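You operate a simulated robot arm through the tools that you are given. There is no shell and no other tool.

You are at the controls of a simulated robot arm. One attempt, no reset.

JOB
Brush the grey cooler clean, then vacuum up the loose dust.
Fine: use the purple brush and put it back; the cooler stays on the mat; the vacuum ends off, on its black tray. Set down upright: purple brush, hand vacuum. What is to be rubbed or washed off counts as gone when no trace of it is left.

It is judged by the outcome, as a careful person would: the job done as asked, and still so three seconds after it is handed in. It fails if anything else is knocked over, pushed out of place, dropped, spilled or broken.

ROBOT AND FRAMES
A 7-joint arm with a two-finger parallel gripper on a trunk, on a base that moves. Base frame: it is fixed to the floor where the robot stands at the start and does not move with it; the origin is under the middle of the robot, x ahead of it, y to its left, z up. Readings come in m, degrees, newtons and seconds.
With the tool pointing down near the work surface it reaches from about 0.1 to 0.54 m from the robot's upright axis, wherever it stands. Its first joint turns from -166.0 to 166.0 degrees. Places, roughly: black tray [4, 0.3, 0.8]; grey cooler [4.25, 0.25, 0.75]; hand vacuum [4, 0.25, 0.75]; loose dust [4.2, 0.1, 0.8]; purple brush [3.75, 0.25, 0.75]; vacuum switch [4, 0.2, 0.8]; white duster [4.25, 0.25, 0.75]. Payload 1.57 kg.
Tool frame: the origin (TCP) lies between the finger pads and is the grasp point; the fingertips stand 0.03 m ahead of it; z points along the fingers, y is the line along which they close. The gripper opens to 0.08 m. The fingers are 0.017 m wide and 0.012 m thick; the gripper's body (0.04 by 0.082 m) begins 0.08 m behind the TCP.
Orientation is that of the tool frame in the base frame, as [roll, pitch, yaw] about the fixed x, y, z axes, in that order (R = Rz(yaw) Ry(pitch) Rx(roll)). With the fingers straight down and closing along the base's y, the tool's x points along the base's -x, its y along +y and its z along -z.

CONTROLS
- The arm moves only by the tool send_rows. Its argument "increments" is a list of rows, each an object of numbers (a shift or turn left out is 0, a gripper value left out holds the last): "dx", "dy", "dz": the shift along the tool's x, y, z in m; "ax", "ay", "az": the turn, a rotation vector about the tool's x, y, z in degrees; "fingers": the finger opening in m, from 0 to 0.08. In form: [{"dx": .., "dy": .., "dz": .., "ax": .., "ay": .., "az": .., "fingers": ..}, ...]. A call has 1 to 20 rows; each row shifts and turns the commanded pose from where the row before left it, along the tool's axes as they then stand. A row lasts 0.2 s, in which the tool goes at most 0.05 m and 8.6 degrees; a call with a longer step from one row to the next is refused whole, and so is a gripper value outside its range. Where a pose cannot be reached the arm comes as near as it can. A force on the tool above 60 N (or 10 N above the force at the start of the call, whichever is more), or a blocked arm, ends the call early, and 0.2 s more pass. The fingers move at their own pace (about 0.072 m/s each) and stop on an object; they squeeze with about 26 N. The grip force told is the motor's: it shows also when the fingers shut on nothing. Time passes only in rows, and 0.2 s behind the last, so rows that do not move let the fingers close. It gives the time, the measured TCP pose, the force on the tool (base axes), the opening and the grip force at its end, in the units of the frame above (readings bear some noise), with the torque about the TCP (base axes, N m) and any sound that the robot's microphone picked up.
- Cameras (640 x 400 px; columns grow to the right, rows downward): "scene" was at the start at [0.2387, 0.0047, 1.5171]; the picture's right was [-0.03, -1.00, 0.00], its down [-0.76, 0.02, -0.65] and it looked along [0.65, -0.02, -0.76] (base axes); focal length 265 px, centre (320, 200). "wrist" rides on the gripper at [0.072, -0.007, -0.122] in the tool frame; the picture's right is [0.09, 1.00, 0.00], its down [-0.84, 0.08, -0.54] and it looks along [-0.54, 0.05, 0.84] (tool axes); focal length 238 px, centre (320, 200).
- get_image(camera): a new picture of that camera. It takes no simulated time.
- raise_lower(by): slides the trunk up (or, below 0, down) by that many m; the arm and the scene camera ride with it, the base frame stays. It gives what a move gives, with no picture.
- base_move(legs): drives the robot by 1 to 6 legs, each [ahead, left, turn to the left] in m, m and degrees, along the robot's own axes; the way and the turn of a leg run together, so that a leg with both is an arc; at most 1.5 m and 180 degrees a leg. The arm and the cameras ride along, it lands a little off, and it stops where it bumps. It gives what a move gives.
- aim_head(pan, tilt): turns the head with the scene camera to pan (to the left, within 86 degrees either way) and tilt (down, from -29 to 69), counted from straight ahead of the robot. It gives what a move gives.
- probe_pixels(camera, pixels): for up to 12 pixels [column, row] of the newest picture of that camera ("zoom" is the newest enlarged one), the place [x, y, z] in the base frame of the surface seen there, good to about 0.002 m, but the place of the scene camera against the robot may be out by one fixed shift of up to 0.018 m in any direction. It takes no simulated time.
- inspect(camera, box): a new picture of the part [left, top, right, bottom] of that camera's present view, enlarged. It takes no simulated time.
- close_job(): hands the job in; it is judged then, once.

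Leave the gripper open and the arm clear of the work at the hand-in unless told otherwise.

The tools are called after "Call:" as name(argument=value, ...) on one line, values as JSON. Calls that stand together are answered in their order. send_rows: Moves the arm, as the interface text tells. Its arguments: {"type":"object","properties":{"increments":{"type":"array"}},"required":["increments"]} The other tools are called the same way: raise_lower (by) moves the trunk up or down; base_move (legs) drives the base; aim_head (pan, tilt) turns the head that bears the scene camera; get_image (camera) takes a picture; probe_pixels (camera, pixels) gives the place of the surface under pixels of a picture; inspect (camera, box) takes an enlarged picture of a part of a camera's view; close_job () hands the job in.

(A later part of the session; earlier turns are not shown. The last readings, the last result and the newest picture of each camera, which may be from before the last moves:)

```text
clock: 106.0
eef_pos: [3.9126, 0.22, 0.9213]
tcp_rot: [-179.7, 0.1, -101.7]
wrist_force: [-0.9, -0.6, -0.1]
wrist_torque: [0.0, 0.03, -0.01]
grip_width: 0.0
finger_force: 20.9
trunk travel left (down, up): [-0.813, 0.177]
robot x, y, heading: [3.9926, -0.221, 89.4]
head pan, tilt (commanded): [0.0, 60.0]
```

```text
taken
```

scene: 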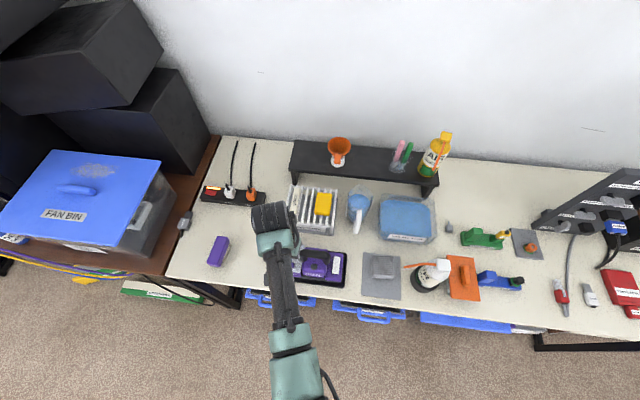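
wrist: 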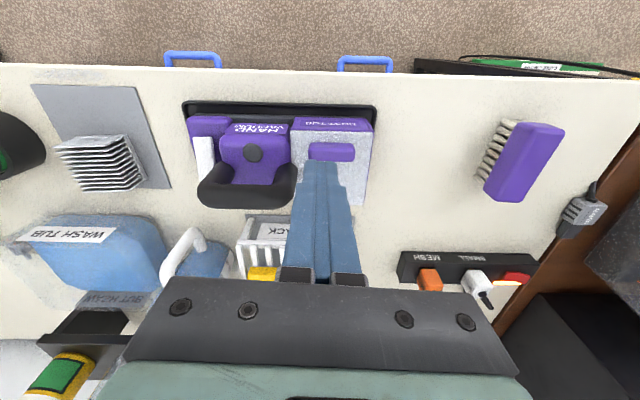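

All objects are in place. Now I'll move sideways to in front of the handle, above the button: target (3.980, 0.2195), staying at z≈0.92.

Call:
send_rows(increments=[{"az": -5}, {"dx": -0.0037, "dy": -0.0333}, {"dx": -0.0036, "dy": -0.0333}, {}, {}])

Call:
get_image(camera="wrist")

```text
clock: 107.2
eef_pos: [3.9802, 0.2184, 0.9211]
tcp_rot: [-179.8, 0.2, -96.6]
wrist_force: [-0.4, 0.4, 0.3]
wrist_torque: [-0.02, 0.0, -0.02]
grip_width: 0.0
finger_force: 21.1
trunk travel left (down, up): [-0.813, 0.177]
robot x, y, heading: [3.9927, -0.2199, 89.2]
head pan, tilt (commanded): [0.0, 60.0]
```

```text
taken
```

wrist: 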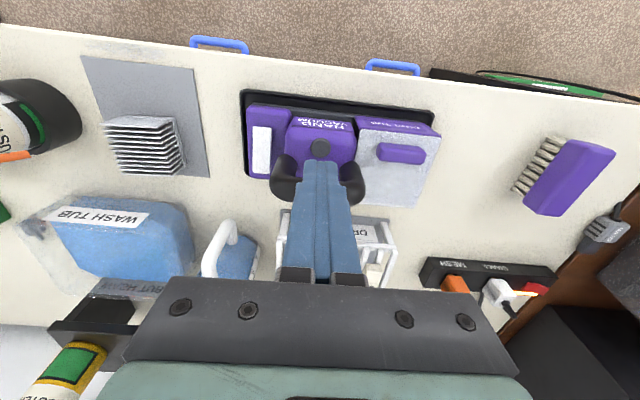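

The button shows at (320,148), just ahead of the fingertips, and lines up in x. I'll shift 2 mm further and descend to a couple of mm above the button.

Call:
send_rows(increments=[{"dx": -0.002, "dz": 0.02}, {"dz": 0.02}, {"dz": 0.015}, {}])

Call:
get_image(camera="wrist")

```text
clock: 108.2
eef_pos: [3.9807, 0.2221, 0.8664]
tcp_rot: [-179.8, 0.1, -96.7]
wrist_force: [-0.2, 0.3, 1.5]
wrist_torque: [-0.01, -0.04, 0.01]
grip_width: 0.0
finger_force: 21.3
trunk travel left (down, up): [-0.813, 0.177]
robot x, y, heading: [3.9894, -0.2163, 89.6]
head pan, tilt (commanded): [0.0, 60.0]
```

```text
taken
```

wrist: 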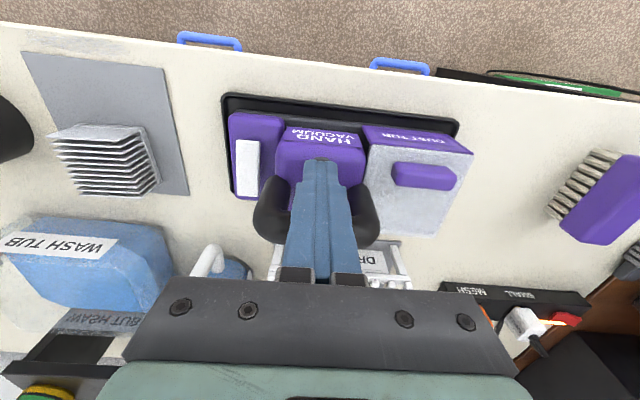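

The fingertips cover the button, clear of the handle. I'll press down in 1–2 mm steps, watching force and listening for sound.

Call:
send_rows(increments=[{"dz": 0.002}, {"dz": 0.002}, {"dz": 0.001}, {}])

Call:
send_rows(increments=[{"dz": 0.001}, {"dz": 0.001}, {}])

```text
clock: 109.2
eef_pos: [3.9819, 0.2211, 0.8602]
tcp_rot: [-179.8, 0.1, -96.6]
wrist_force: [-0.4, -0.4, 1.0]
wrist_torque: [-0.03, 0.01, 0.01]
grip_width: 0.0001
finger_force: 21.2
trunk travel left (down, up): [-0.813, 0.177]
robot x, y, heading: [3.9936, -0.2216, 89.5]
head pan, tilt (commanded): [0.0, 60.0]
```

```text
clock: 110.0
eef_pos: [3.9814, 0.2206, 0.8605]
tcp_rot: [-179.8, 0.0, -96.7]
wrist_force: [-0.5, 0.1, 0.3]
wrist_torque: [-0.03, 0.0, -0.02]
grip_width: 0.0
finger_force: 21.3
trunk travel left (down, up): [-0.813, 0.177]
robot x, y, heading: [3.9978, -0.2208, 89.7]
head pan, tilt (commanded): [0.0, 60.0]
```

No contact yet at z≈0.860. Continue pressing in small steps.

Call:
send_rows(increments=[{"dz": 0.001}, {"dz": 0.001}, {}])

Call:
send_rows(increments=[{"dz": 0.001}, {}])

```text
clock: 110.8
eef_pos: [3.9807, 0.2207, 0.8575]
tcp_rot: [-179.8, 0.2, -96.7]
wrist_force: [-0.9, -0.3, -0.4]
wrist_torque: [-0.01, 0.0, 0.0]
grip_width: 0.0
finger_force: 21.1
trunk travel left (down, up): [-0.813, 0.177]
robot x, y, heading: [3.9971, -0.2228, 89.8]
head pan, tilt (commanded): [0.0, 60.0]
```

```text
clock: 111.4
eef_pos: [3.9823, 0.2223, 0.8561]
tcp_rot: [-179.8, 0.1, -96.8]
wrist_force: [0.3, -0.4, 0.3]
wrist_torque: [0.02, -0.02, -0.02]
grip_width: 0.0
finger_force: 21.3
trunk travel left (down, up): [-0.813, 0.177]
robot x, y, heading: [3.9913, -0.2237, 89.8]
head pan, tilt (commanded): [0.0, 60.0]
```

Tips should be about at the button's surface. I'll look at the wrist view closely before pressing further.

Call:
inspect(camera="wrist", box=[230, 90, 410, 230])

Call:
send_rows(increments=[{"dz": 0.001}, {}])

```text
2.86 times, centred on (320, 160) of wrist
```

zoom: 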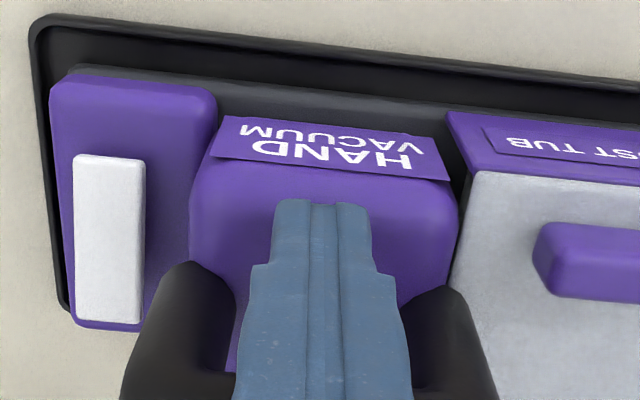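

```text
clock: 112.0
eef_pos: [3.9825, 0.2213, 0.8567]
tcp_rot: [-179.8, 0.1, -96.6]
wrist_force: [0.4, 0.3, 0.9]
wrist_torque: [-0.02, 0.02, -0.01]
grip_width: 0.0
finger_force: 21.2
trunk travel left (down, up): [-0.813, 0.177]
robot x, y, heading: [3.9907, -0.2206, 89.5]
head pan, tilt (commanded): [0.0, 60.0]
```

Call:
send_rows(increments=[{"dz": 0.001}, {}])

Call:
send_rows(increments=[{"dz": 0.001}, {}])

```text
clock: 112.6
eef_pos: [3.982, 0.2222, 0.8556]
tcp_rot: [-179.8, 0.1, -96.7]
wrist_force: [-0.1, -0.8, 0.3]
wrist_torque: [-0.01, -0.01, -0.01]
grip_width: 0.0001
finger_force: 20.9
trunk travel left (down, up): [-0.813, 0.177]
robot x, y, heading: [3.9953, -0.2199, 89.4]
head pan, tilt (commanded): [0.0, 60.0]
```

```text
clock: 113.2
eef_pos: [3.9828, 0.2212, 0.8556]
tcp_rot: [-179.8, 0.3, -96.6]
wrist_force: [0.0, -2.5, 9.5]
wrist_torque: [-0.09, 0.05, -0.05]
grip_width: 0.0
finger_force: 21.4
trunk travel left (down, up): [-0.813, 0.177]
robot x, y, heading: [3.9924, -0.2176, 89.4]
head pan, tilt (commanded): [0.0, 60.0]
```

Contact: 9.5 N. Press one or two more millimetres for the switch to click.

Call:
send_rows(increments=[{"dz": 0.001}, {}])

Call:
send_rows(increments=[{"dz": 0.001}, {}])

```text
clock: 113.8
eef_pos: [3.9802, 0.2218, 0.8548]
tcp_rot: [-179.8, 0.3, -96.7]
wrist_force: [0.1, -2.9, 19.7]
wrist_torque: [-0.22, 0.0, 0.06]
grip_width: 0.0
finger_force: 21.2
trunk travel left (down, up): [-0.813, 0.177]
robot x, y, heading: [3.9934, -0.2187, 89.4]
head pan, tilt (commanded): [0.0, 60.0]
```

```text
clock: 114.4
eef_pos: [3.9809, 0.2216, 0.855]
tcp_rot: [-179.8, 0.3, -96.7]
wrist_force: [2.3, -4.6, 29.1]
wrist_torque: [-0.33, -0.01, 0.21]
grip_width: 0.0
finger_force: 21.2
trunk travel left (down, up): [-0.813, 0.177]
robot x, y, heading: [3.9924, -0.2188, 89.5]
head pan, tilt (commanded): [0.0, 60.0]
```

Force rises to 29 N against something rigid and no sound yet. I'll back off and look whether the state changed.

Call:
send_rows(increments=[{"dz": -0.01}, {"dz": -0.02}, {"dz": -0.03}, {}])

Call:
inspect(camera="wrist", box=[230, 90, 410, 210])

```text
clock: 115.4
eef_pos: [3.9801, 0.2217, 0.9112]
tcp_rot: [-179.7, 0.0, -96.7]
wrist_force: [-0.3, -0.2, 1.2]
wrist_torque: [0.03, -0.01, 0.04]
grip_width: 0.0003
finger_force: 21.3
trunk travel left (down, up): [-0.813, 0.177]
robot x, y, heading: [3.9935, -0.2176, 89.7]
head pan, tilt (commanded): [0.0, 60.0]
```

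```text
3.33 times, centred on (320, 150) of wrist
```

zoom: 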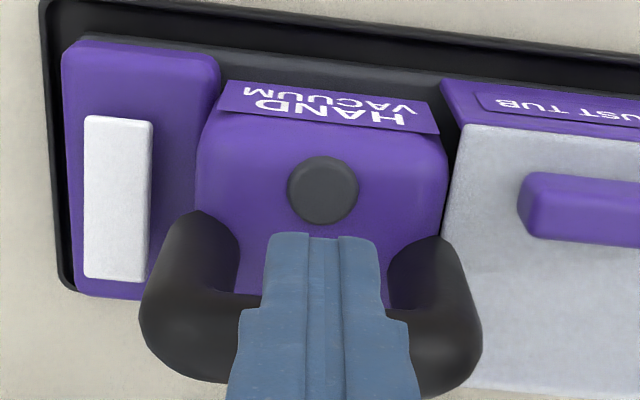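

No sound came. The white strip on the right block may be the actual switch (a rocker). I'll probe its surface along its length and the button's height.

Call:
probe_pixels(camera="zoom", pixels=[[118, 125], [118, 160], [118, 200], [117, 240], [116, 270], [180, 120], [180, 200], [170, 70], [325, 175], [325, 195], [300, 160], [260, 210]])

Call:
inspect(camera="wrist", box=[235, 95, 300, 185])

```text
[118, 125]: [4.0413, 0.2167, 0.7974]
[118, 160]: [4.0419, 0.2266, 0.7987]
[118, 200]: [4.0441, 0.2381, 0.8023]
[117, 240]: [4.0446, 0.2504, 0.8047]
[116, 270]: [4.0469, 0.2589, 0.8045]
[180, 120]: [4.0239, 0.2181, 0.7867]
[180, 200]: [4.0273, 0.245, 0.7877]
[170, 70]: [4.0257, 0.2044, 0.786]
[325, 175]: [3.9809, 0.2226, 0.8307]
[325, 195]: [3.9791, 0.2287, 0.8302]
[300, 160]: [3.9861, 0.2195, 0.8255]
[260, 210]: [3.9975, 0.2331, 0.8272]
```

```text
4.44 times, centred on (268, 140) of wrist
```

zoom: 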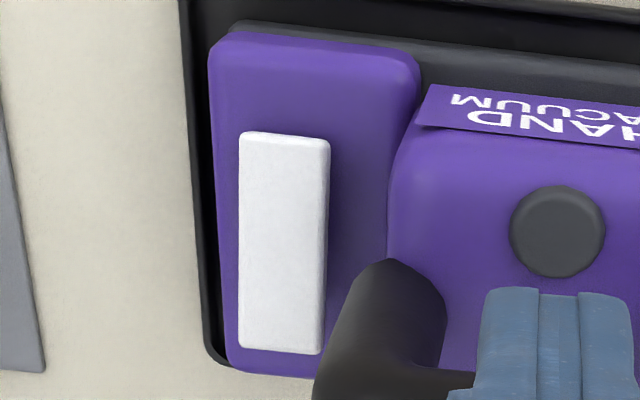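

The white strip is tilted: front end z≈0.797, back end z≈0.805 — a rocker switch (raised end at about (4.046, 0.258)). I'll rise, move above its raised back end, and come down to just above it.

Call:
send_rows(increments=[{"dz": -0.03}, {"dx": -0.0208, "dy": -0.0313}, {"dx": -0.0208, "dy": -0.0313}, {}, {}])

Call:
get_image(camera="wrist")

```text
clock: 116.6
eef_pos: [4.0484, 0.256, 0.9426]
tcp_rot: [-179.8, 0.2, -96.8]
wrist_force: [-0.2, 0.8, 0.8]
wrist_torque: [-0.01, 0.01, -0.03]
grip_width: 0.0002
finger_force: 21.0
trunk travel left (down, up): [-0.813, 0.177]
robot x, y, heading: [3.9935, -0.2152, 89.4]
head pan, tilt (commanded): [0.0, 60.0]
```

```text
taken
```

wrist: 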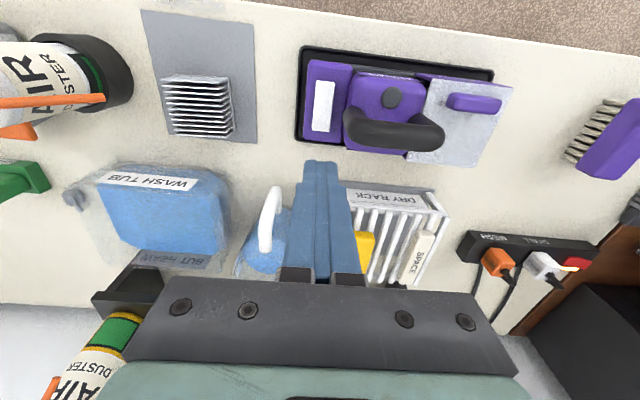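

The landing point (≈(320,127)) is on the rocker's far (raised) end at rows 82–131. Descend to just above it, then press gently.

Call:
send_rows(increments=[{"dz": 0.04}, {"dz": 0.04}, {"dz": 0.018}, {}])

Call:
get_image(camera="wrist")

```text
clock: 117.6
eef_pos: [4.0468, 0.258, 0.843]
tcp_rot: [-179.7, 0.1, -96.7]
wrist_force: [0.4, 0.7, -0.1]
wrist_torque: [-0.02, 0.0, 0.01]
grip_width: 0.0
finger_force: 21.0
trunk travel left (down, up): [-0.813, 0.177]
robot x, y, heading: [3.9958, -0.219, 89.4]
head pan, tilt (commanded): [0.0, 60.0]
```

```text
taken
```

wrist: 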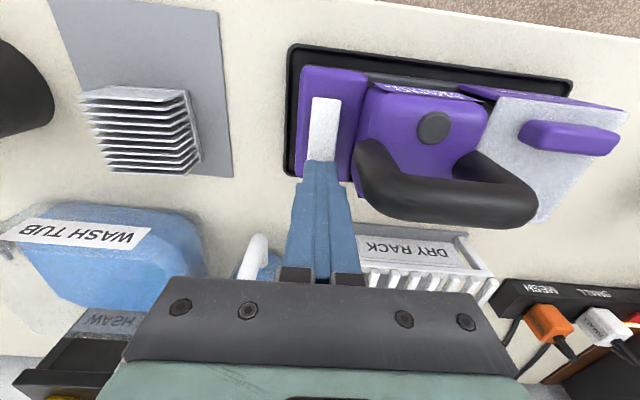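

Well placed over the white rocker's back end. Now I'll press down in 2 mm steps, listening.

Call:
send_rows(increments=[{"dz": 0.003}, {"dz": 0.002}, {"dz": 0.002}, {}])

Call:
send_rows(increments=[{"dz": 0.0015}, {"dz": 0.0015}, {}])

Call:
send_rows(increments=[{"dz": 0.0015}, {"dz": 0.0015}, {}])

```text
clock: 118.6
eef_pos: [4.0486, 0.257, 0.8361]
tcp_rot: [-179.8, 0.1, -96.8]
wrist_force: [-0.5, -0.8, -0.5]
wrist_torque: [-0.04, -0.01, -0.01]
grip_width: 0.0003
finger_force: 21.2
trunk travel left (down, up): [-0.813, 0.177]
robot x, y, heading: [3.9938, -0.22, 89.4]
head pan, tilt (commanded): [0.0, 60.0]
```

```text
clock: 119.4
eef_pos: [4.0486, 0.2565, 0.8346]
tcp_rot: [-179.7, 0.1, -96.7]
wrist_force: [0.6, 1.2, 1.5]
wrist_torque: [0.05, -0.02, -0.03]
grip_width: 0.0
finger_force: 21.6
trunk travel left (down, up): [-0.813, 0.177]
robot x, y, heading: [3.9936, -0.2165, 89.6]
head pan, tilt (commanded): [0.0, 60.0]
```

```text
clock: 120.2
eef_pos: [4.047, 0.2542, 0.8299]
tcp_rot: [-179.8, 0.0, -96.6]
wrist_force: [-0.5, 0.5, 0.4]
wrist_torque: [-0.04, 0.0, -0.01]
grip_width: 0.0005
finger_force: 21.4
trunk travel left (down, up): [-0.813, 0.177]
robot x, y, heading: [3.9962, -0.2176, 89.4]
head pan, tilt (commanded): [0.0, 60.0]
```

Call:
send_rows(increments=[{"dz": 0.0015}, {}])

Call:
send_rows(increments=[{"dz": 0.0015}, {}])

Call:
send_rows(increments=[{"dz": 0.0015}, {}])

```text
clock: 120.8
eef_pos: [4.0483, 0.2561, 0.8291]
tcp_rot: [-179.8, 0.0, -96.7]
wrist_force: [-1.2, -0.4, 0.1]
wrist_torque: [0.05, -0.02, 0.03]
grip_width: 0.0
finger_force: 21.5
trunk travel left (down, up): [-0.813, 0.177]
robot x, y, heading: [3.9919, -0.2166, 89.4]
head pan, tilt (commanded): [0.0, 60.0]
```

```text
clock: 121.4
eef_pos: [4.0484, 0.2563, 0.8284]
tcp_rot: [-179.8, 0.2, -96.7]
wrist_force: [-1.2, 0.3, 9.3]
wrist_torque: [-0.09, 0.03, -0.05]
grip_width: 0.0
finger_force: 21.4
trunk travel left (down, up): [-0.813, 0.177]
robot x, y, heading: [3.9931, -0.2156, 89.5]
head pan, tilt (commanded): [0.0, 60.0]
```

```text
clock: 122.0
eef_pos: [4.0485, 0.2574, 0.8278]
tcp_rot: [-179.8, 0.3, -96.8]
wrist_force: [-1.3, -2.7, 25.3]
wrist_torque: [-0.32, 0.08, 0.04]
grip_width: 0.0
finger_force: 21.4
trunk travel left (down, up): [-0.813, 0.177]
robot x, y, heading: [3.9932, -0.2178, 89.6]
head pan, tilt (commanded): [0.0, 60.0]
```

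25 N and no click. I'll back off and probe whether the strip's tilt changed.

Call:
send_rows(increments=[{"dz": -0.01}, {"dz": -0.03}, {"dz": -0.04, "dx": 0.02}, {"dx": 0.04}, {}])

Call:
get_image(camera="wrist")

```text
clock: 123.2
eef_pos: [4.0376, 0.1963, 0.9082]
tcp_rot: [-179.7, 0.0, -96.7]
wrist_force: [-0.7, 0.4, -0.3]
wrist_torque: [-0.04, 0.01, -0.05]
grip_width: 0.0001
finger_force: 21.7
trunk travel left (down, up): [-0.813, 0.177]
robot x, y, heading: [3.9953, -0.2202, 89.5]
head pan, tilt (commanded): [0.0, 60.0]
```

```text
taken
```

wrist: 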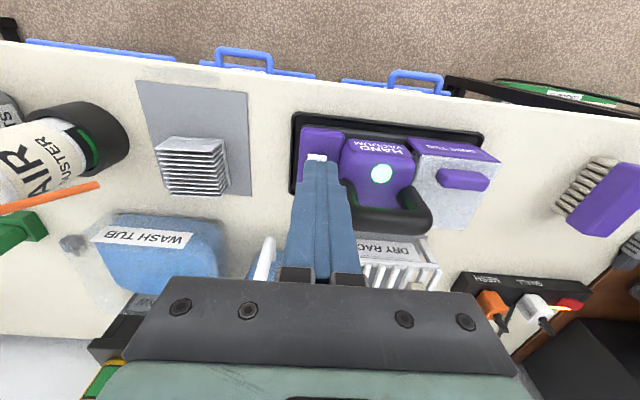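

The disc has lit up (it's an indicator lamp), so the rocker is the switch and the vacuum is now on. Next I'll open the fingers, rise a little and turn the tool to yaw ≈-6.5 so the fingers close across the handle bar; this also lets the wrist camera see the vacuum's right end.

Call:
send_rows(increments=[{"dz": -0.03, "fingers": 0.08}, {"dz": -0.03}, {"az": -8.2}, {"az": -8.2}, {"az": -8.2}, {"az": -8.2}, {"az": -8.2}, {"az": -8.2}, {"az": -8.2}, {"az": -8.2}, {"az": -8.2}, {"az": -8.2}, {"az": -8.2}, {}])

Call:
get_image(camera="wrist")

```text
clock: 126.2
eef_pos: [4.0405, 0.1957, 0.9666]
tcp_rot: [-179.8, -0.2, -6.3]
wrist_force: [-0.3, -0.4, -0.5]
wrist_torque: [0.0, 0.05, -0.01]
grip_width: 0.0799
finger_force: 0.0
trunk travel left (down, up): [-0.813, 0.177]
robot x, y, heading: [3.9927, -0.2152, 89.5]
head pan, tilt (commanded): [0.0, 60.0]
```

```text
taken
```

wrist: 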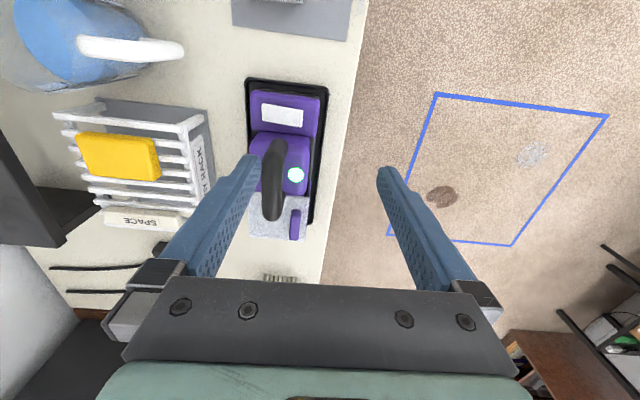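

The indicator glows. Before grasping, I want to see the vacuum's right end and inlet: I'll move to (4.15, 0.24) and tilt the tool so the wrist camera looks at it from the right.

Call:
send_rows(increments=[{"dx": 0.0348, "dy": -0.0189}, {"dx": 0.0348, "dy": -0.0189}, {"dx": 0.0348, "dy": -0.0189}, {"ay": -8}, {"ay": -8}, {"ay": -8}, {"ay": -8}, {}])

Call:
get_image(camera="wrist")

```text
clock: 128.0
eef_pos: [4.1524, 0.2403, 0.9681]
tcp_rot: [-179.9, 31.9, -6.4]
wrist_force: [-0.9, 0.4, -0.5]
wrist_torque: [0.0, -0.01, -0.02]
grip_width: 0.0796
finger_force: 0.1
trunk travel left (down, up): [-0.813, 0.177]
robot x, y, heading: [3.9914, -0.2178, 89.5]
head pan, tilt (commanded): [0.0, 60.0]
```

```text
taken
```

wrist: 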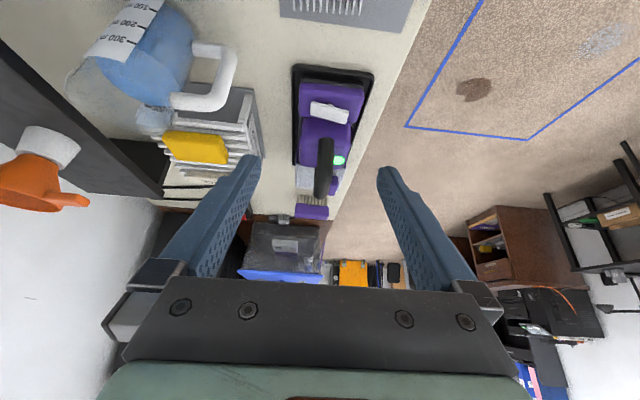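

I'll zoom in on the vacuum at columns 280–380, rows 55–230.

Call:
inspect(camera="wrist", box=[270, 50, 400, 220])

Call:
inspect(camera="wrist", box=[285, 55, 385, 130])

```text
2.35 times, centred on (335, 135) of wrist
```

zoom: 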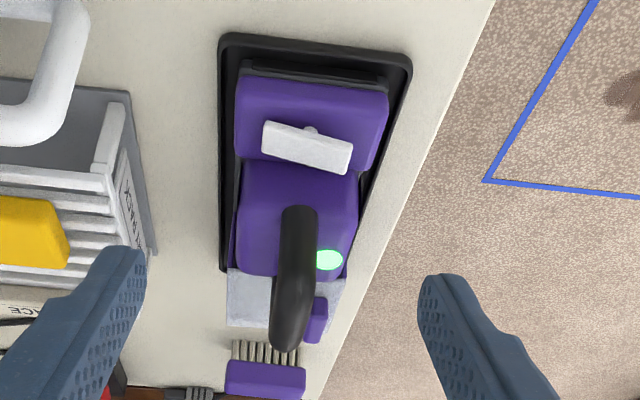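

```text
5.33 times, centred on (335, 92) of wrist
```

zoom: 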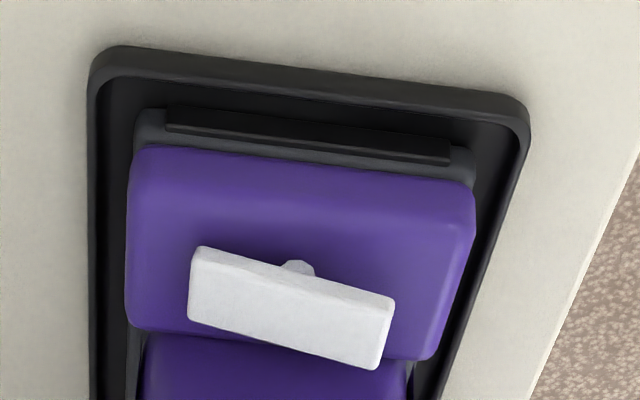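

There's a dark wide slot at the bottom of the right end (around (310,135) in the zoom) — the suction mouth. I'll probe it and the right block.

Call:
probe_pixels(camera="zoom", pixels=[[180, 120], [310, 135], [440, 155], [300, 165], [150, 130], [465, 165], [190, 270], [390, 320], [300, 60], [100, 80], [520, 110], [300, 100]])

```text
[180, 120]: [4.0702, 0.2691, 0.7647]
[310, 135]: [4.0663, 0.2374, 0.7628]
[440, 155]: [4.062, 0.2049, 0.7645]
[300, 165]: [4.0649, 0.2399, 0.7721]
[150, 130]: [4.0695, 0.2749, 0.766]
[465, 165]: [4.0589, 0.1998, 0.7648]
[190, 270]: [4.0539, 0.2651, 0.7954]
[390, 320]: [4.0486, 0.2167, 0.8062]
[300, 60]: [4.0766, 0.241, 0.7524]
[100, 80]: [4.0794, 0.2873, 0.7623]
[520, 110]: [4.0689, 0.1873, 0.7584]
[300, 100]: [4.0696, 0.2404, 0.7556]
```

The mouth is a slot at the bottom right end: x≈4.066, y 0.205–0.269, z≈0.763, on the handle's axis, 0.083 m from the handle centre. The rocker's front end is now up (so pressing that end later switches off). I'll grasp the handle from the other side (yaw ≈173.5), so that I can later turn the vacuum with its mouth pointing away from me. First untilt and rotate.

Call:
send_rows(increments=[{"ay": 8}, {"ay": 8}, {"ay": 8}, {"ay": 8}, {"dx": -0.04}, {"dx": -0.04}, {"dx": -0.04}, {"az": 8.4}, {"az": 8.4}, {"az": 8.4}, {"az": 8.4}, {"az": 8.4}, {"az": 8.4}, {"az": 8.4}, {"az": 8.4}, {"az": 8.4}, {"az": 8.4}, {"az": 8.4}])

Call:
send_rows(increments=[{"az": 8.4}, {"az": 8.4}, {"az": 8.4}, {"az": 8.4}, {"az": 8.4}, {"az": 8.4}, {"az": 8.4}, {"az": 8.4}, {"az": 8.4}, {"az": 8.4}, {"az": 3.7}, {}])

Call:
get_image(camera="wrist")

```text
clock: 131.8
eef_pos: [4.0318, 0.2534, 0.9662]
tcp_rot: [-179.8, 0.0, -99.0]
wrist_force: [-0.1, 0.1, 0.4]
wrist_torque: [0.02, 0.0, 0.0]
grip_width: 0.08
finger_force: 0.0
trunk travel left (down, up): [-0.813, 0.177]
robot x, y, heading: [3.993, -0.2215, 89.7]
head pan, tilt (commanded): [0.0, 60.0]
```

```text
clock: 134.4
eef_pos: [4.0329, 0.2538, 0.967]
tcp_rot: [-180.0, 0.2, 173.3]
wrist_force: [1.0, 0.3, 0.2]
wrist_torque: [0.0, 0.0, 0.02]
grip_width: 0.0798
finger_force: 0.0
trunk travel left (down, up): [-0.813, 0.177]
robot x, y, heading: [3.9895, -0.2154, 89.5]
head pan, tilt (commanded): [0.0, 60.0]
```

```text
taken
```

wrist: 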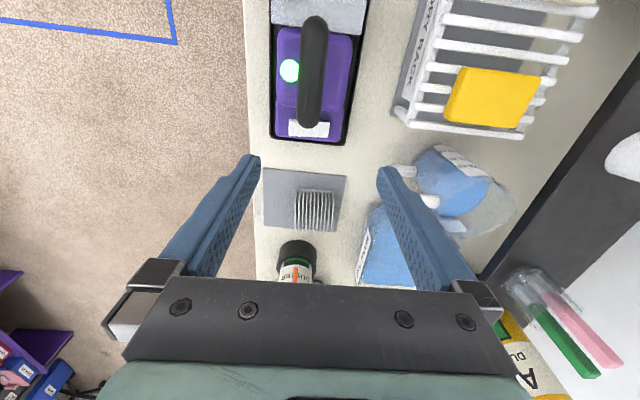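

Now over (4.033, 0.254) with the handle visible at (314,70). I'll move above the handle's centre (3.982, 0.250).

Call:
send_rows(increments=[{"dx": 0.025, "dy": -0.005}, {"dx": 0.025, "dy": -0.0045}, {}, {}])

Call:
get_image(camera="wrist")

```text
clock: 135.4
eef_pos: [3.9799, 0.2508, 0.9682]
tcp_rot: [179.9, 0.2, 173.5]
wrist_force: [1.2, -0.3, -0.2]
wrist_torque: [-0.02, 0.0, -0.03]
grip_width: 0.0798
finger_force: 0.1
trunk travel left (down, up): [-0.813, 0.177]
robot x, y, heading: [3.9959, -0.2221, 89.4]
head pan, tilt (commanded): [0.0, 60.0]
```

```text
taken
```

wrist: 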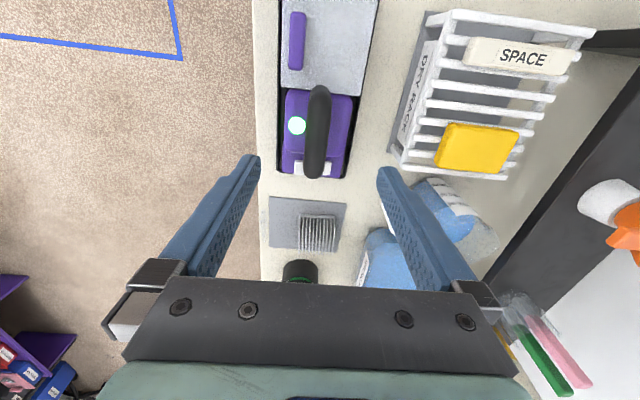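

I'll probe the handle's ends and top to centre precisely.

Call:
inspect(camera="wrist", box=[270, 75, 370, 190])

Call:
probe_pixels(camera="wrist", pixels=[[319, 92], [318, 110], [317, 130], [316, 150], [314, 170], [313, 176], [308, 130], [326, 130], [307, 155], [323, 155]])

```text
3.48 times, centred on (320, 132) of wrist
```

zoom: 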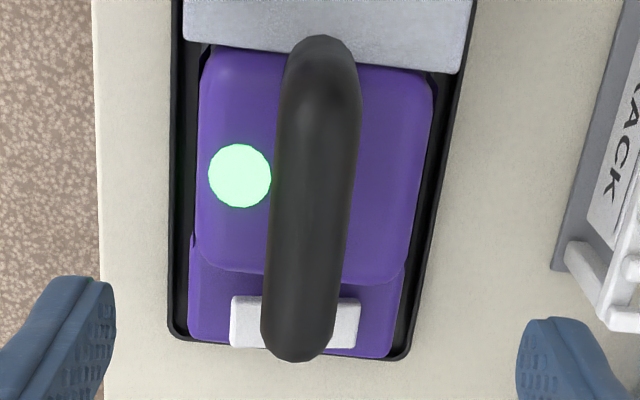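

```text
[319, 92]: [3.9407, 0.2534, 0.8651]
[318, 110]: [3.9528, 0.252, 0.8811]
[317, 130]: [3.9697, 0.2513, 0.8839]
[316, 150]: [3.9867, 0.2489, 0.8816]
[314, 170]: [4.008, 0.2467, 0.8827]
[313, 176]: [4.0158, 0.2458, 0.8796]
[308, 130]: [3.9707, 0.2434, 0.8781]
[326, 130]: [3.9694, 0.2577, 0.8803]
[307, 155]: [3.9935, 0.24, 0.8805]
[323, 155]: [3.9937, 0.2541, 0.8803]
```

The handle's bar centre is (3.980, 0.2497), top z≈0.884. Before descending I'll check the dry rack's near corner against my right finger's path.

Call:
probe_pixels(camera="wrist", pixels=[[392, 148], [400, 165], [395, 158], [420, 100], [405, 130], [440, 165], [425, 22], [380, 180], [350, 178]])

```text
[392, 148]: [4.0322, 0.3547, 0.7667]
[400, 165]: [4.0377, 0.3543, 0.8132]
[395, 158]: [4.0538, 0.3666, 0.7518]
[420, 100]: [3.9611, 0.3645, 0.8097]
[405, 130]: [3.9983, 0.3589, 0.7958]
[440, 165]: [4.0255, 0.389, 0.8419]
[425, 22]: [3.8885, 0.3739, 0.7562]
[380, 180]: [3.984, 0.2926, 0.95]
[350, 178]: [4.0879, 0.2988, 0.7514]
```

The rack starts at y≈0.354, so the fingers (outer edge y≈0.302) are clear. I'll centre by 2 mm and descend over the handle to TCP z≈0.872.

Call:
send_rows(increments=[{"dy": -0.002, "dz": 0.02}, {"dz": 0.03}, {"dz": 0.03}, {"dz": 0.016}, {}])

Call:
get_image(camera="wrist")

```text
clock: 136.6
eef_pos: [3.9821, 0.2493, 0.8707]
tcp_rot: [179.9, 0.3, 173.4]
wrist_force: [0.2, -0.3, 0.4]
wrist_torque: [0.03, 0.01, 0.02]
grip_width: 0.0799
finger_force: 0.1
trunk travel left (down, up): [-0.813, 0.177]
robot x, y, heading: [3.9937, -0.2213, 89.6]
head pan, tilt (commanded): [0.0, 60.0]
```

```text
taken
```

wrist: 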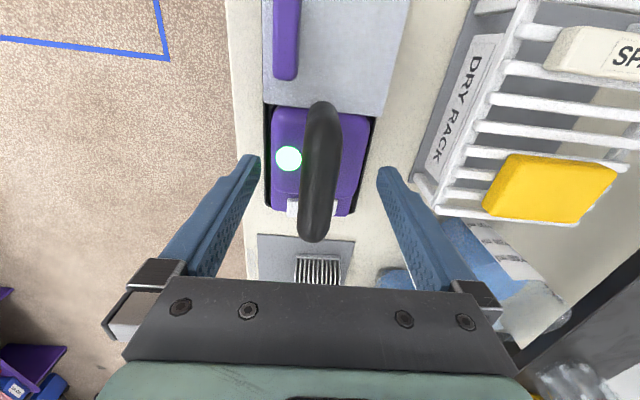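

The bar sits between the fingers. I'll close the grip.

Call:
send_rows(increments=[{"fingers": 0.0}, {}, {}, {}, {}])

Call:
get_image(camera="wrist")

```text
clock: 137.8
eef_pos: [3.9819, 0.2486, 0.8712]
tcp_rot: [-179.9, 0.2, 173.4]
wrist_force: [0.5, 0.5, -0.4]
wrist_torque: [0.02, 0.02, -0.18]
grip_width: 0.0217
finger_force: 25.7
trunk travel left (down, up): [-0.813, 0.177]
robot x, y, heading: [3.989, -0.2185, 89.7]
head pan, tilt (commanded): [0.0, 60.0]
```

```text
taken
```

wrist: 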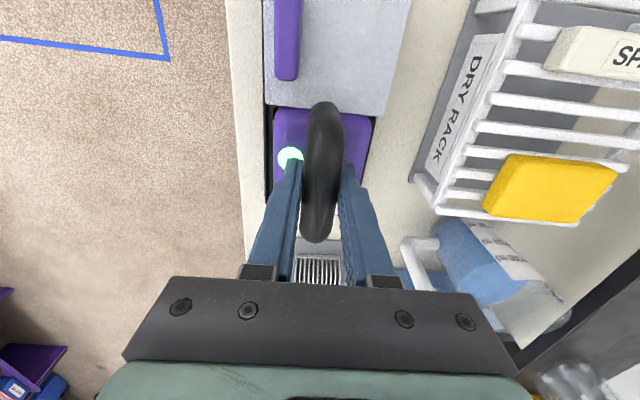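

Gripped (0.0217 m). The seat pose to return to: TCP (3.982, 0.2487, 0.871), yaw 173.4. Lift 2 cm slowly and check weight and tilt.

Call:
send_rows(increments=[{"dz": -0.005}, {"dz": -0.007}, {"dz": -0.01}, {}, {}])

Call:
get_image(camera="wrist")

Call:
inspect(camera="scene", box=[240, 210, 400, 320])

```text
clock: 139.0
eef_pos: [3.982, 0.2471, 0.8913]
tcp_rot: [-180.0, 0.2, 173.4]
wrist_force: [0.2, 0.5, -6.3]
wrist_torque: [0.01, -0.09, -0.02]
grip_width: 0.0217
finger_force: 26.6
trunk travel left (down, up): [-0.813, 0.177]
robot x, y, heading: [3.9964, -0.2142, 89.4]
head pan, tilt (commanded): [0.0, 60.0]
```

```text
taken
```

wrist: 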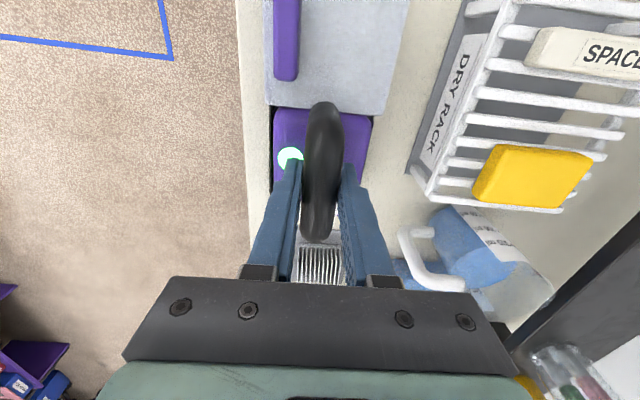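

```text
3.64 times, centred on (320, 265) of scene
```

zoom: 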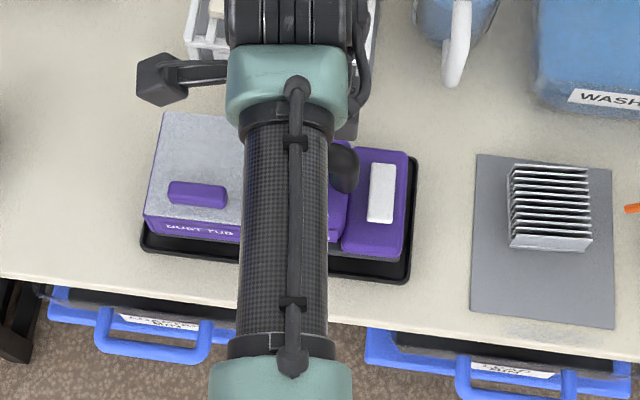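

Weight 6.3 N, level, firm grip. I'll lift it to z≈0.98, then back the base 0.1 m so there's room to turn the vacuum.

Call:
send_rows(increments=[{"dz": -0.03}, {"dz": -0.03}, {"dz": -0.03}, {}])

Call:
base_move(legs=[[-0.1, 0, 0]])

Call:
get_image(camera="scene")

```text
clock: 140.0
eef_pos: [3.9824, 0.2473, 0.9812]
tcp_rot: [180.0, 0.2, 173.4]
wrist_force: [1.1, 0.4, -5.5]
wrist_torque: [0.03, -0.08, -0.02]
grip_width: 0.0216
finger_force: 26.1
trunk travel left (down, up): [-0.813, 0.177]
robot x, y, heading: [3.9924, -0.2156, 89.3]
head pan, tilt (commanded): [0.0, 60.0]
```

```text
clock: 141.1
eef_pos: [3.9823, 0.1451, 0.9811]
tcp_rot: [180.0, 0.2, 173.5]
wrist_force: [-1.0, 0.1, -6.0]
wrist_torque: [-0.04, -0.08, -0.03]
grip_width: 0.0218
finger_force: 26.2
trunk travel left (down, up): [-0.813, 0.177]
robot x, y, heading: [3.9934, -0.3181, 89.7]
head pan, tilt (commanded): [0.0, 60.0]
```

```text
taken
```

scene: 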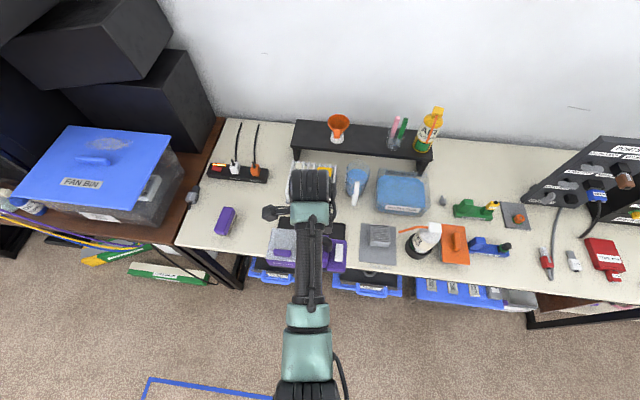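

Lifted with all clear. Now rotate the vacuum by +90° (mouth toward the wall).

Call:
send_rows(increments=[{"az": -7.5}, {"az": -7.5}, {"az": -7.5}, {"az": -7.5}, {"az": -7.5}, {"az": -7.5}, {"az": -7.5}, {"az": -7.5}, {"az": -7.5}, {"az": -7.5}, {"az": -7.5}, {"az": -7.5}, {}])

Call:
get_image(camera="wrist")

Call:
get_image(camera="scene")

```text
clock: 143.9
eef_pos: [3.9818, 0.1459, 0.9811]
tcp_rot: [-179.9, 0.0, -96.4]
wrist_force: [0.5, -0.1, -6.7]
wrist_torque: [0.04, -0.04, 0.01]
grip_width: 0.0218
finger_force: 26.0
trunk travel left (down, up): [-0.813, 0.177]
robot x, y, heading: [3.9921, -0.3216, 89.3]
head pan, tilt (commanded): [0.0, 60.0]
```

```text
taken
```

wrist: 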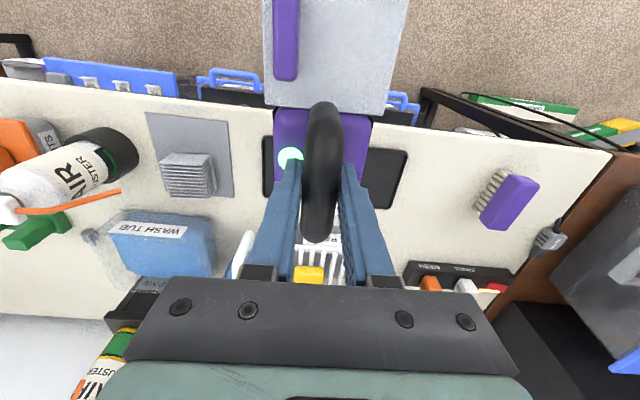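

```text
taken
```

scene: 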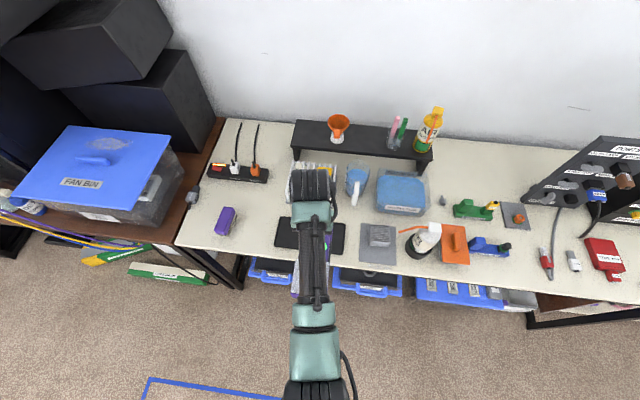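

Now a closer look at the loose dust before vacuuming: zoom on the area in front of the mat in the scene view.

Call:
inspect(camera="scene", box=[345, 240, 415, 285])

Call:
inspect(camera="wrist", box=[130, 90, 260, 200])

```text
8.89 times, centred on (380, 262) of scene
```

zoom: 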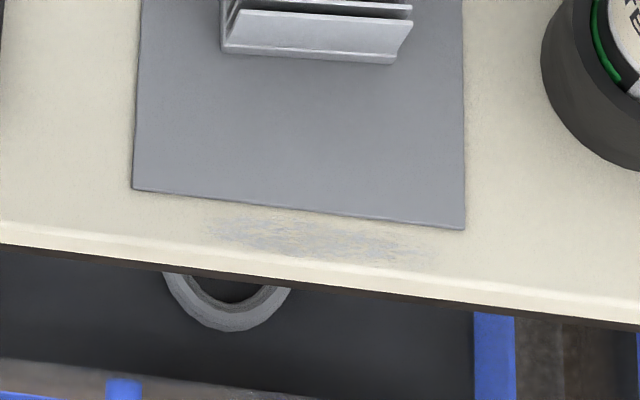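

```text
3.64 times, centred on (195, 145) of wrist
```

zoom: 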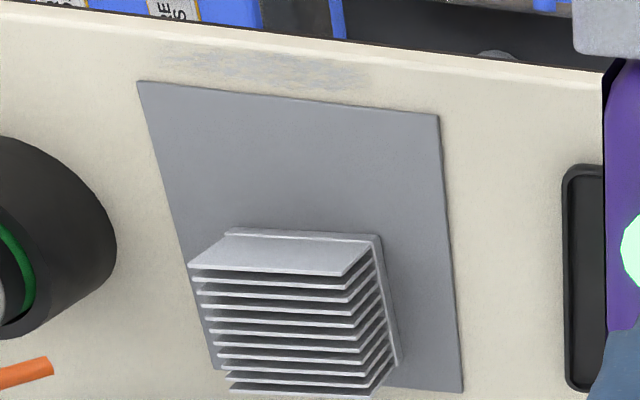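

The dust patch spans about (155–370, 50–95) in this wrist zoom. I'll probe its extents, the table edge and mat front.

Call:
probe_pixels(camera="zoom", pixels=[[158, 64], [200, 62], [260, 70], [320, 75], [368, 80], [260, 52], [280, 90], [170, 75], [350, 65], [300, 42], [140, 84], [436, 116]])

```text
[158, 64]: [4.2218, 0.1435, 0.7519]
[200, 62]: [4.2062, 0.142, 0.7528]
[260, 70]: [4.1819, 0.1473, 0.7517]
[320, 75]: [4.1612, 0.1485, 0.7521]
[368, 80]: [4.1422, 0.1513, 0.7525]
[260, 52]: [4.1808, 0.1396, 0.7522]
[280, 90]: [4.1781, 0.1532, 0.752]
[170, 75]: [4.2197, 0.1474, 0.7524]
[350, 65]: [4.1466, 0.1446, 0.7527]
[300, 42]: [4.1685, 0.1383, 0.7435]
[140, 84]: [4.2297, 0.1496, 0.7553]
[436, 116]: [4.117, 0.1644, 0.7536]
```

Dust spans x≈4.14–4.22, y≈0.140–0.155, right along the table edge; the mat starts at y≈0.155. I'll bring the vacuum back to y≈0.04, then sideways to x≈4.17, staying high, then view.

Call:
send_rows(increments=[{"dx": 0.0351, "dy": -0.0039}, {"dx": 0.0351, "dy": -0.0039}, {"dx": 0.0351, "dy": -0.0039}, {"dx": -0.0042, "dy": -0.0372}, {"dx": -0.0042, "dy": -0.0372}, {"dx": -0.0042, "dy": -0.0372}, {"dx": -0.0042, "dy": -0.0372}, {"dx": -0.0042, "dy": -0.0372}, {}, {}])

Call:
get_image(camera="wrist")

Call:
get_image(camera="scene")

```text
clock: 146.1
eef_pos: [4.1695, 0.0387, 0.9794]
tcp_rot: [-179.9, 0.0, -96.4]
wrist_force: [0.5, 0.8, -5.3]
wrist_torque: [0.06, -0.01, 0.01]
grip_width: 0.0214
finger_force: 25.8
trunk travel left (down, up): [-0.813, 0.177]
robot x, y, heading: [3.992, -0.3211, 89.3]
head pan, tilt (commanded): [0.0, 60.0]
```

```text
taken
```

wrist: 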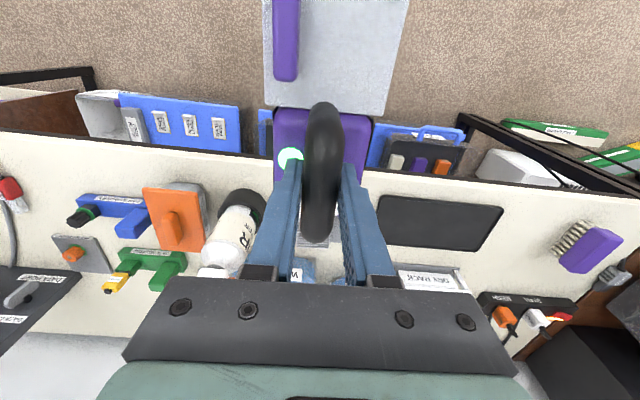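

```text
taken
```

scene: 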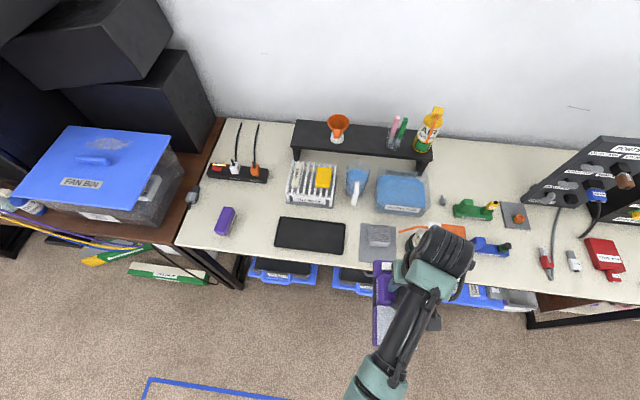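

Clear. Lower the vacuum to about 1.5 cm above table level (TCP z≈0.885), with the mouth end just in front of the table edge.

Call:
send_rows(increments=[{"dz": 0.03}, {"dz": 0.03}, {"dz": 0.035}, {}, {}])

Call:
inspect(camera="scene", box=[330, 220, 450, 320])

Call:
get_image(camera="wrist")

```text
clock: 147.3
eef_pos: [4.1689, 0.0374, 0.8863]
tcp_rot: [-179.9, -0.1, -96.6]
wrist_force: [-0.3, 0.8, -5.7]
wrist_torque: [0.06, -0.02, 0.01]
grip_width: 0.0218
finger_force: 25.6
trunk travel left (down, up): [-0.813, 0.177]
robot x, y, heading: [3.993, -0.3185, 89.8]
head pan, tilt (commanded): [0.0, 60.0]
```

```text
4.00 times, centred on (390, 270) of scene
```

zoom: 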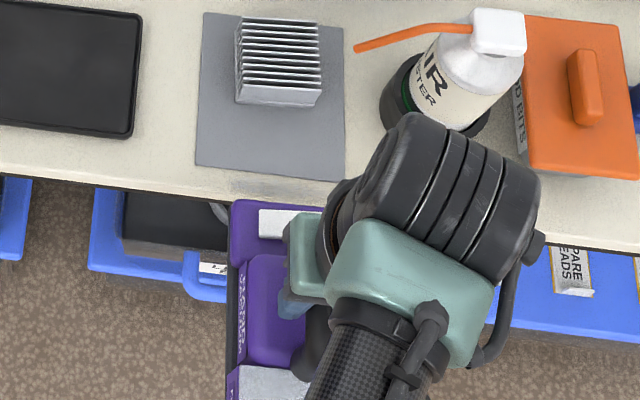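

```text
taken
```

wrist: 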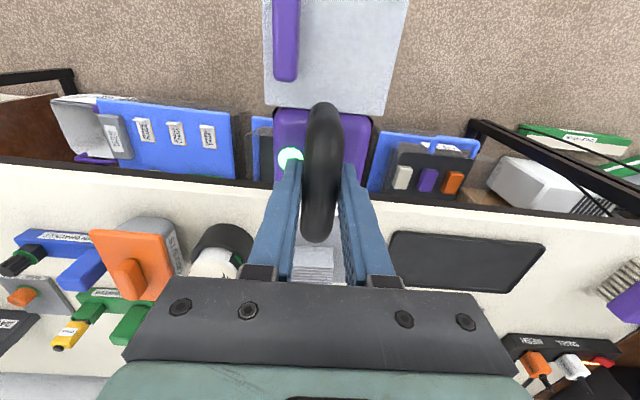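

The mouth end is now just in front of the dust. Move forward over the dust while lowering to about 5 mm above the table.

Call:
send_rows(increments=[{"dx": -0.013, "dy": 0.0015, "dz": 0.004}, {"dx": -0.0125, "dy": 0.0014, "dz": 0.006}, {"dz": 0.002}, {}, {}])

Call:
inspect(camera="scene", box=[330, 220, 450, 320])

```text
clock: 148.5
eef_pos: [4.1686, 0.0643, 0.8758]
tcp_rot: [-179.9, 0.0, -96.5]
wrist_force: [0.2, 0.0, -5.4]
wrist_torque: [0.06, -0.01, 0.01]
grip_width: 0.0214
finger_force: 25.8
trunk travel left (down, up): [-0.813, 0.177]
robot x, y, heading: [3.9924, -0.3217, 89.5]
head pan, tilt (commanded): [0.0, 60.0]
```

```text
4.00 times, centred on (390, 270) of scene
```

zoom: 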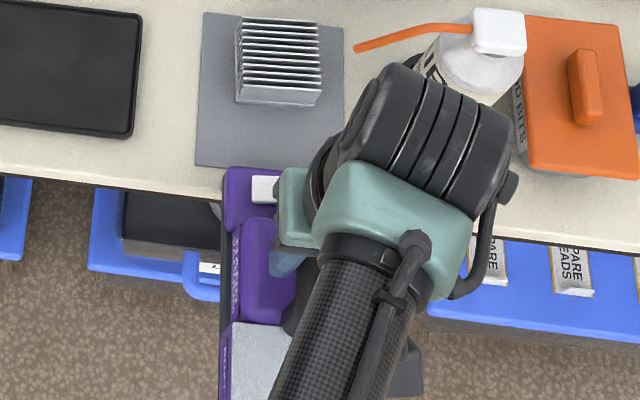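

The mouth is right over the dust strip. Lower 4 mm more and sweep left and right ±2.5 cm along the table edge.

Call:
send_rows(increments=[{"dz": 0.002}, {"dz": 0.002}, {}, {"dy": -0.008}, {"dy": -0.008}, {"dy": -0.008}, {}, {"dy": 0.01}, {"dy": 0.01}, {"dy": 0.01}, {"dy": 0.01}, {"dy": 0.01}, {}, {"dy": -0.01}, {"dy": -0.01}, {"dy": -0.006}, {}])

Call:
send_rows(increments=[{"dz": -0.01}, {"dx": 0.03, "dz": -0.01}, {"dx": 0.03}, {"dx": 0.03}, {}])

Call:
inspect(camera="scene", box=[330, 220, 450, 320])

```text
clock: 152.1
eef_pos: [4.1671, 0.0655, 0.8713]
tcp_rot: [-179.8, 0.0, -96.4]
wrist_force: [-0.2, 0.2, -5.6]
wrist_torque: [0.08, 0.01, -0.02]
grip_width: 0.0215
finger_force: 25.6
trunk travel left (down, up): [-0.813, 0.177]
robot x, y, heading: [3.9963, -0.3208, 89.6]
head pan, tilt (commanded): [0.0, 60.0]
```

```text
clock: 153.3
eef_pos: [4.158, -0.0233, 0.8914]
tcp_rot: [-179.7, -0.1, -96.5]
wrist_force: [0.3, 0.5, -6.7]
wrist_torque: [0.0, 0.0, 0.0]
grip_width: 0.0217
finger_force: 26.6
trunk travel left (down, up): [-0.813, 0.177]
robot x, y, heading: [3.9949, -0.3195, 89.7]
head pan, tilt (commanded): [0.0, 60.0]
```

```text
4.00 times, centred on (390, 270) of scene
```

zoom: 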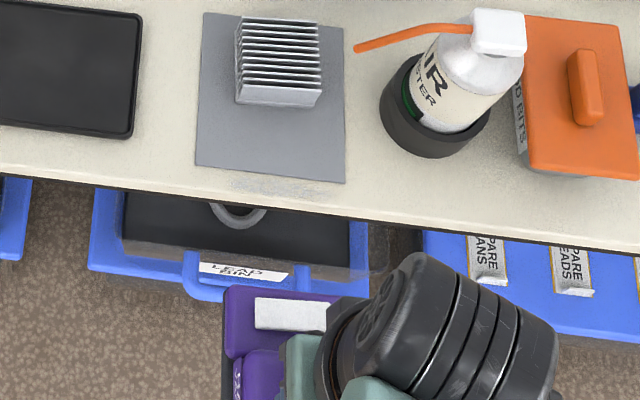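

I'll zoom right onto the strip to see what dust remains.

Call:
inspect(camera="scene", box=[345, 240, 415, 285])

```text
8.89 times, centred on (380, 262) of scene
```

zoom: 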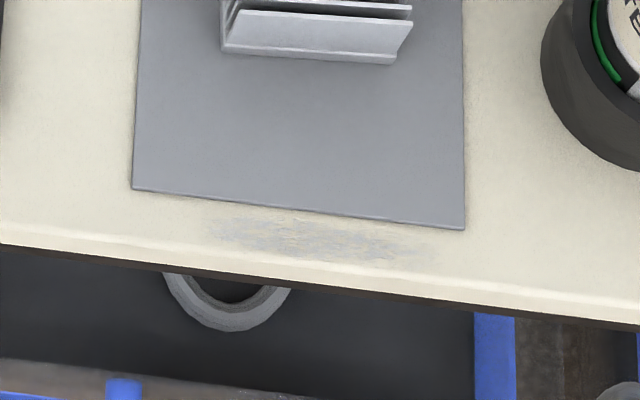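

The dust is still mostly there; the mouth was probably ~4 mm too high. I'll go back over it and lower until the vacuum just touches the table.

Call:
send_rows(increments=[{"dx": -0.03}, {"dx": -0.03}, {"dx": -0.028, "dz": 0.01}, {"dz": 0.008}, {"dz": 0.001}, {}])

Call:
send_rows(increments=[{"dz": 0.001}, {}])

Call:
send_rows(increments=[{"dz": 0.001}, {}])

```text
clock: 154.7
eef_pos: [4.1691, 0.061, 0.873]
tcp_rot: [-179.8, -0.1, -96.6]
wrist_force: [-0.1, -0.1, -6.3]
wrist_torque: [0.06, -0.01, -0.01]
grip_width: 0.0215
finger_force: 26.1
trunk travel left (down, up): [-0.813, 0.177]
robot x, y, heading: [3.9944, -0.3191, 89.8]
head pan, tilt (commanded): [0.0, 60.0]
```

```text
clock: 155.3
eef_pos: [4.1701, 0.0629, 0.872]
tcp_rot: [-179.7, -0.1, -96.5]
wrist_force: [0.0, 0.1, -6.3]
wrist_torque: [0.05, -0.01, 0.02]
grip_width: 0.0216
finger_force: 25.8
trunk travel left (down, up): [-0.813, 0.177]
robot x, y, heading: [3.9965, -0.3234, 89.6]
head pan, tilt (commanded): [0.0, 60.0]
```

```text
clock: 155.9
eef_pos: [4.1691, 0.0628, 0.8703]
tcp_rot: [-179.8, 0.0, -96.5]
wrist_force: [0.5, 0.2, -6.7]
wrist_torque: [0.08, 0.02, 0.03]
grip_width: 0.0217
finger_force: 25.8
trunk travel left (down, up): [-0.813, 0.177]
robot x, y, heading: [3.9919, -0.3216, 89.7]
head pan, tilt (commanded): [0.0, 60.0]
```

Continue lowering in 1 mm steps until touch.

Call:
send_rows(increments=[{"dz": 0.001}, {}])

Call:
send_rows(increments=[{"dz": 0.001}, {}])

Call:
send_rows(increments=[{"dz": 0.001}, {}])

```text
clock: 156.5
eef_pos: [4.1685, 0.0641, 0.8695]
tcp_rot: [-179.9, 0.0, -96.6]
wrist_force: [0.2, -0.2, -6.0]
wrist_torque: [0.04, -0.01, 0.0]
grip_width: 0.0217
finger_force: 26.1
trunk travel left (down, up): [-0.813, 0.177]
robot x, y, heading: [3.9924, -0.3201, 89.6]
head pan, tilt (commanded): [0.0, 60.0]
```

```text
clock: 157.1
eef_pos: [4.1688, 0.0628, 0.8683]
tcp_rot: [-179.8, 0.1, -96.5]
wrist_force: [0.3, -0.6, -6.9]
wrist_torque: [0.03, -0.02, 0.01]
grip_width: 0.0217
finger_force: 26.0
trunk travel left (down, up): [-0.813, 0.177]
robot x, y, heading: [3.9955, -0.3213, 89.7]
head pan, tilt (commanded): [0.0, 60.0]
```

```text
clock: 157.7
eef_pos: [4.1675, 0.0623, 0.8663]
tcp_rot: [-179.7, 0.1, -96.5]
wrist_force: [0.9, 0.2, -4.0]
wrist_torque: [0.13, 0.02, 0.0]
grip_width: 0.0219
finger_force: 26.0
trunk travel left (down, up): [-0.813, 0.177]
robot x, y, heading: [3.9913, -0.3208, 89.6]
head pan, tilt (commanded): [0.0, 60.0]
```

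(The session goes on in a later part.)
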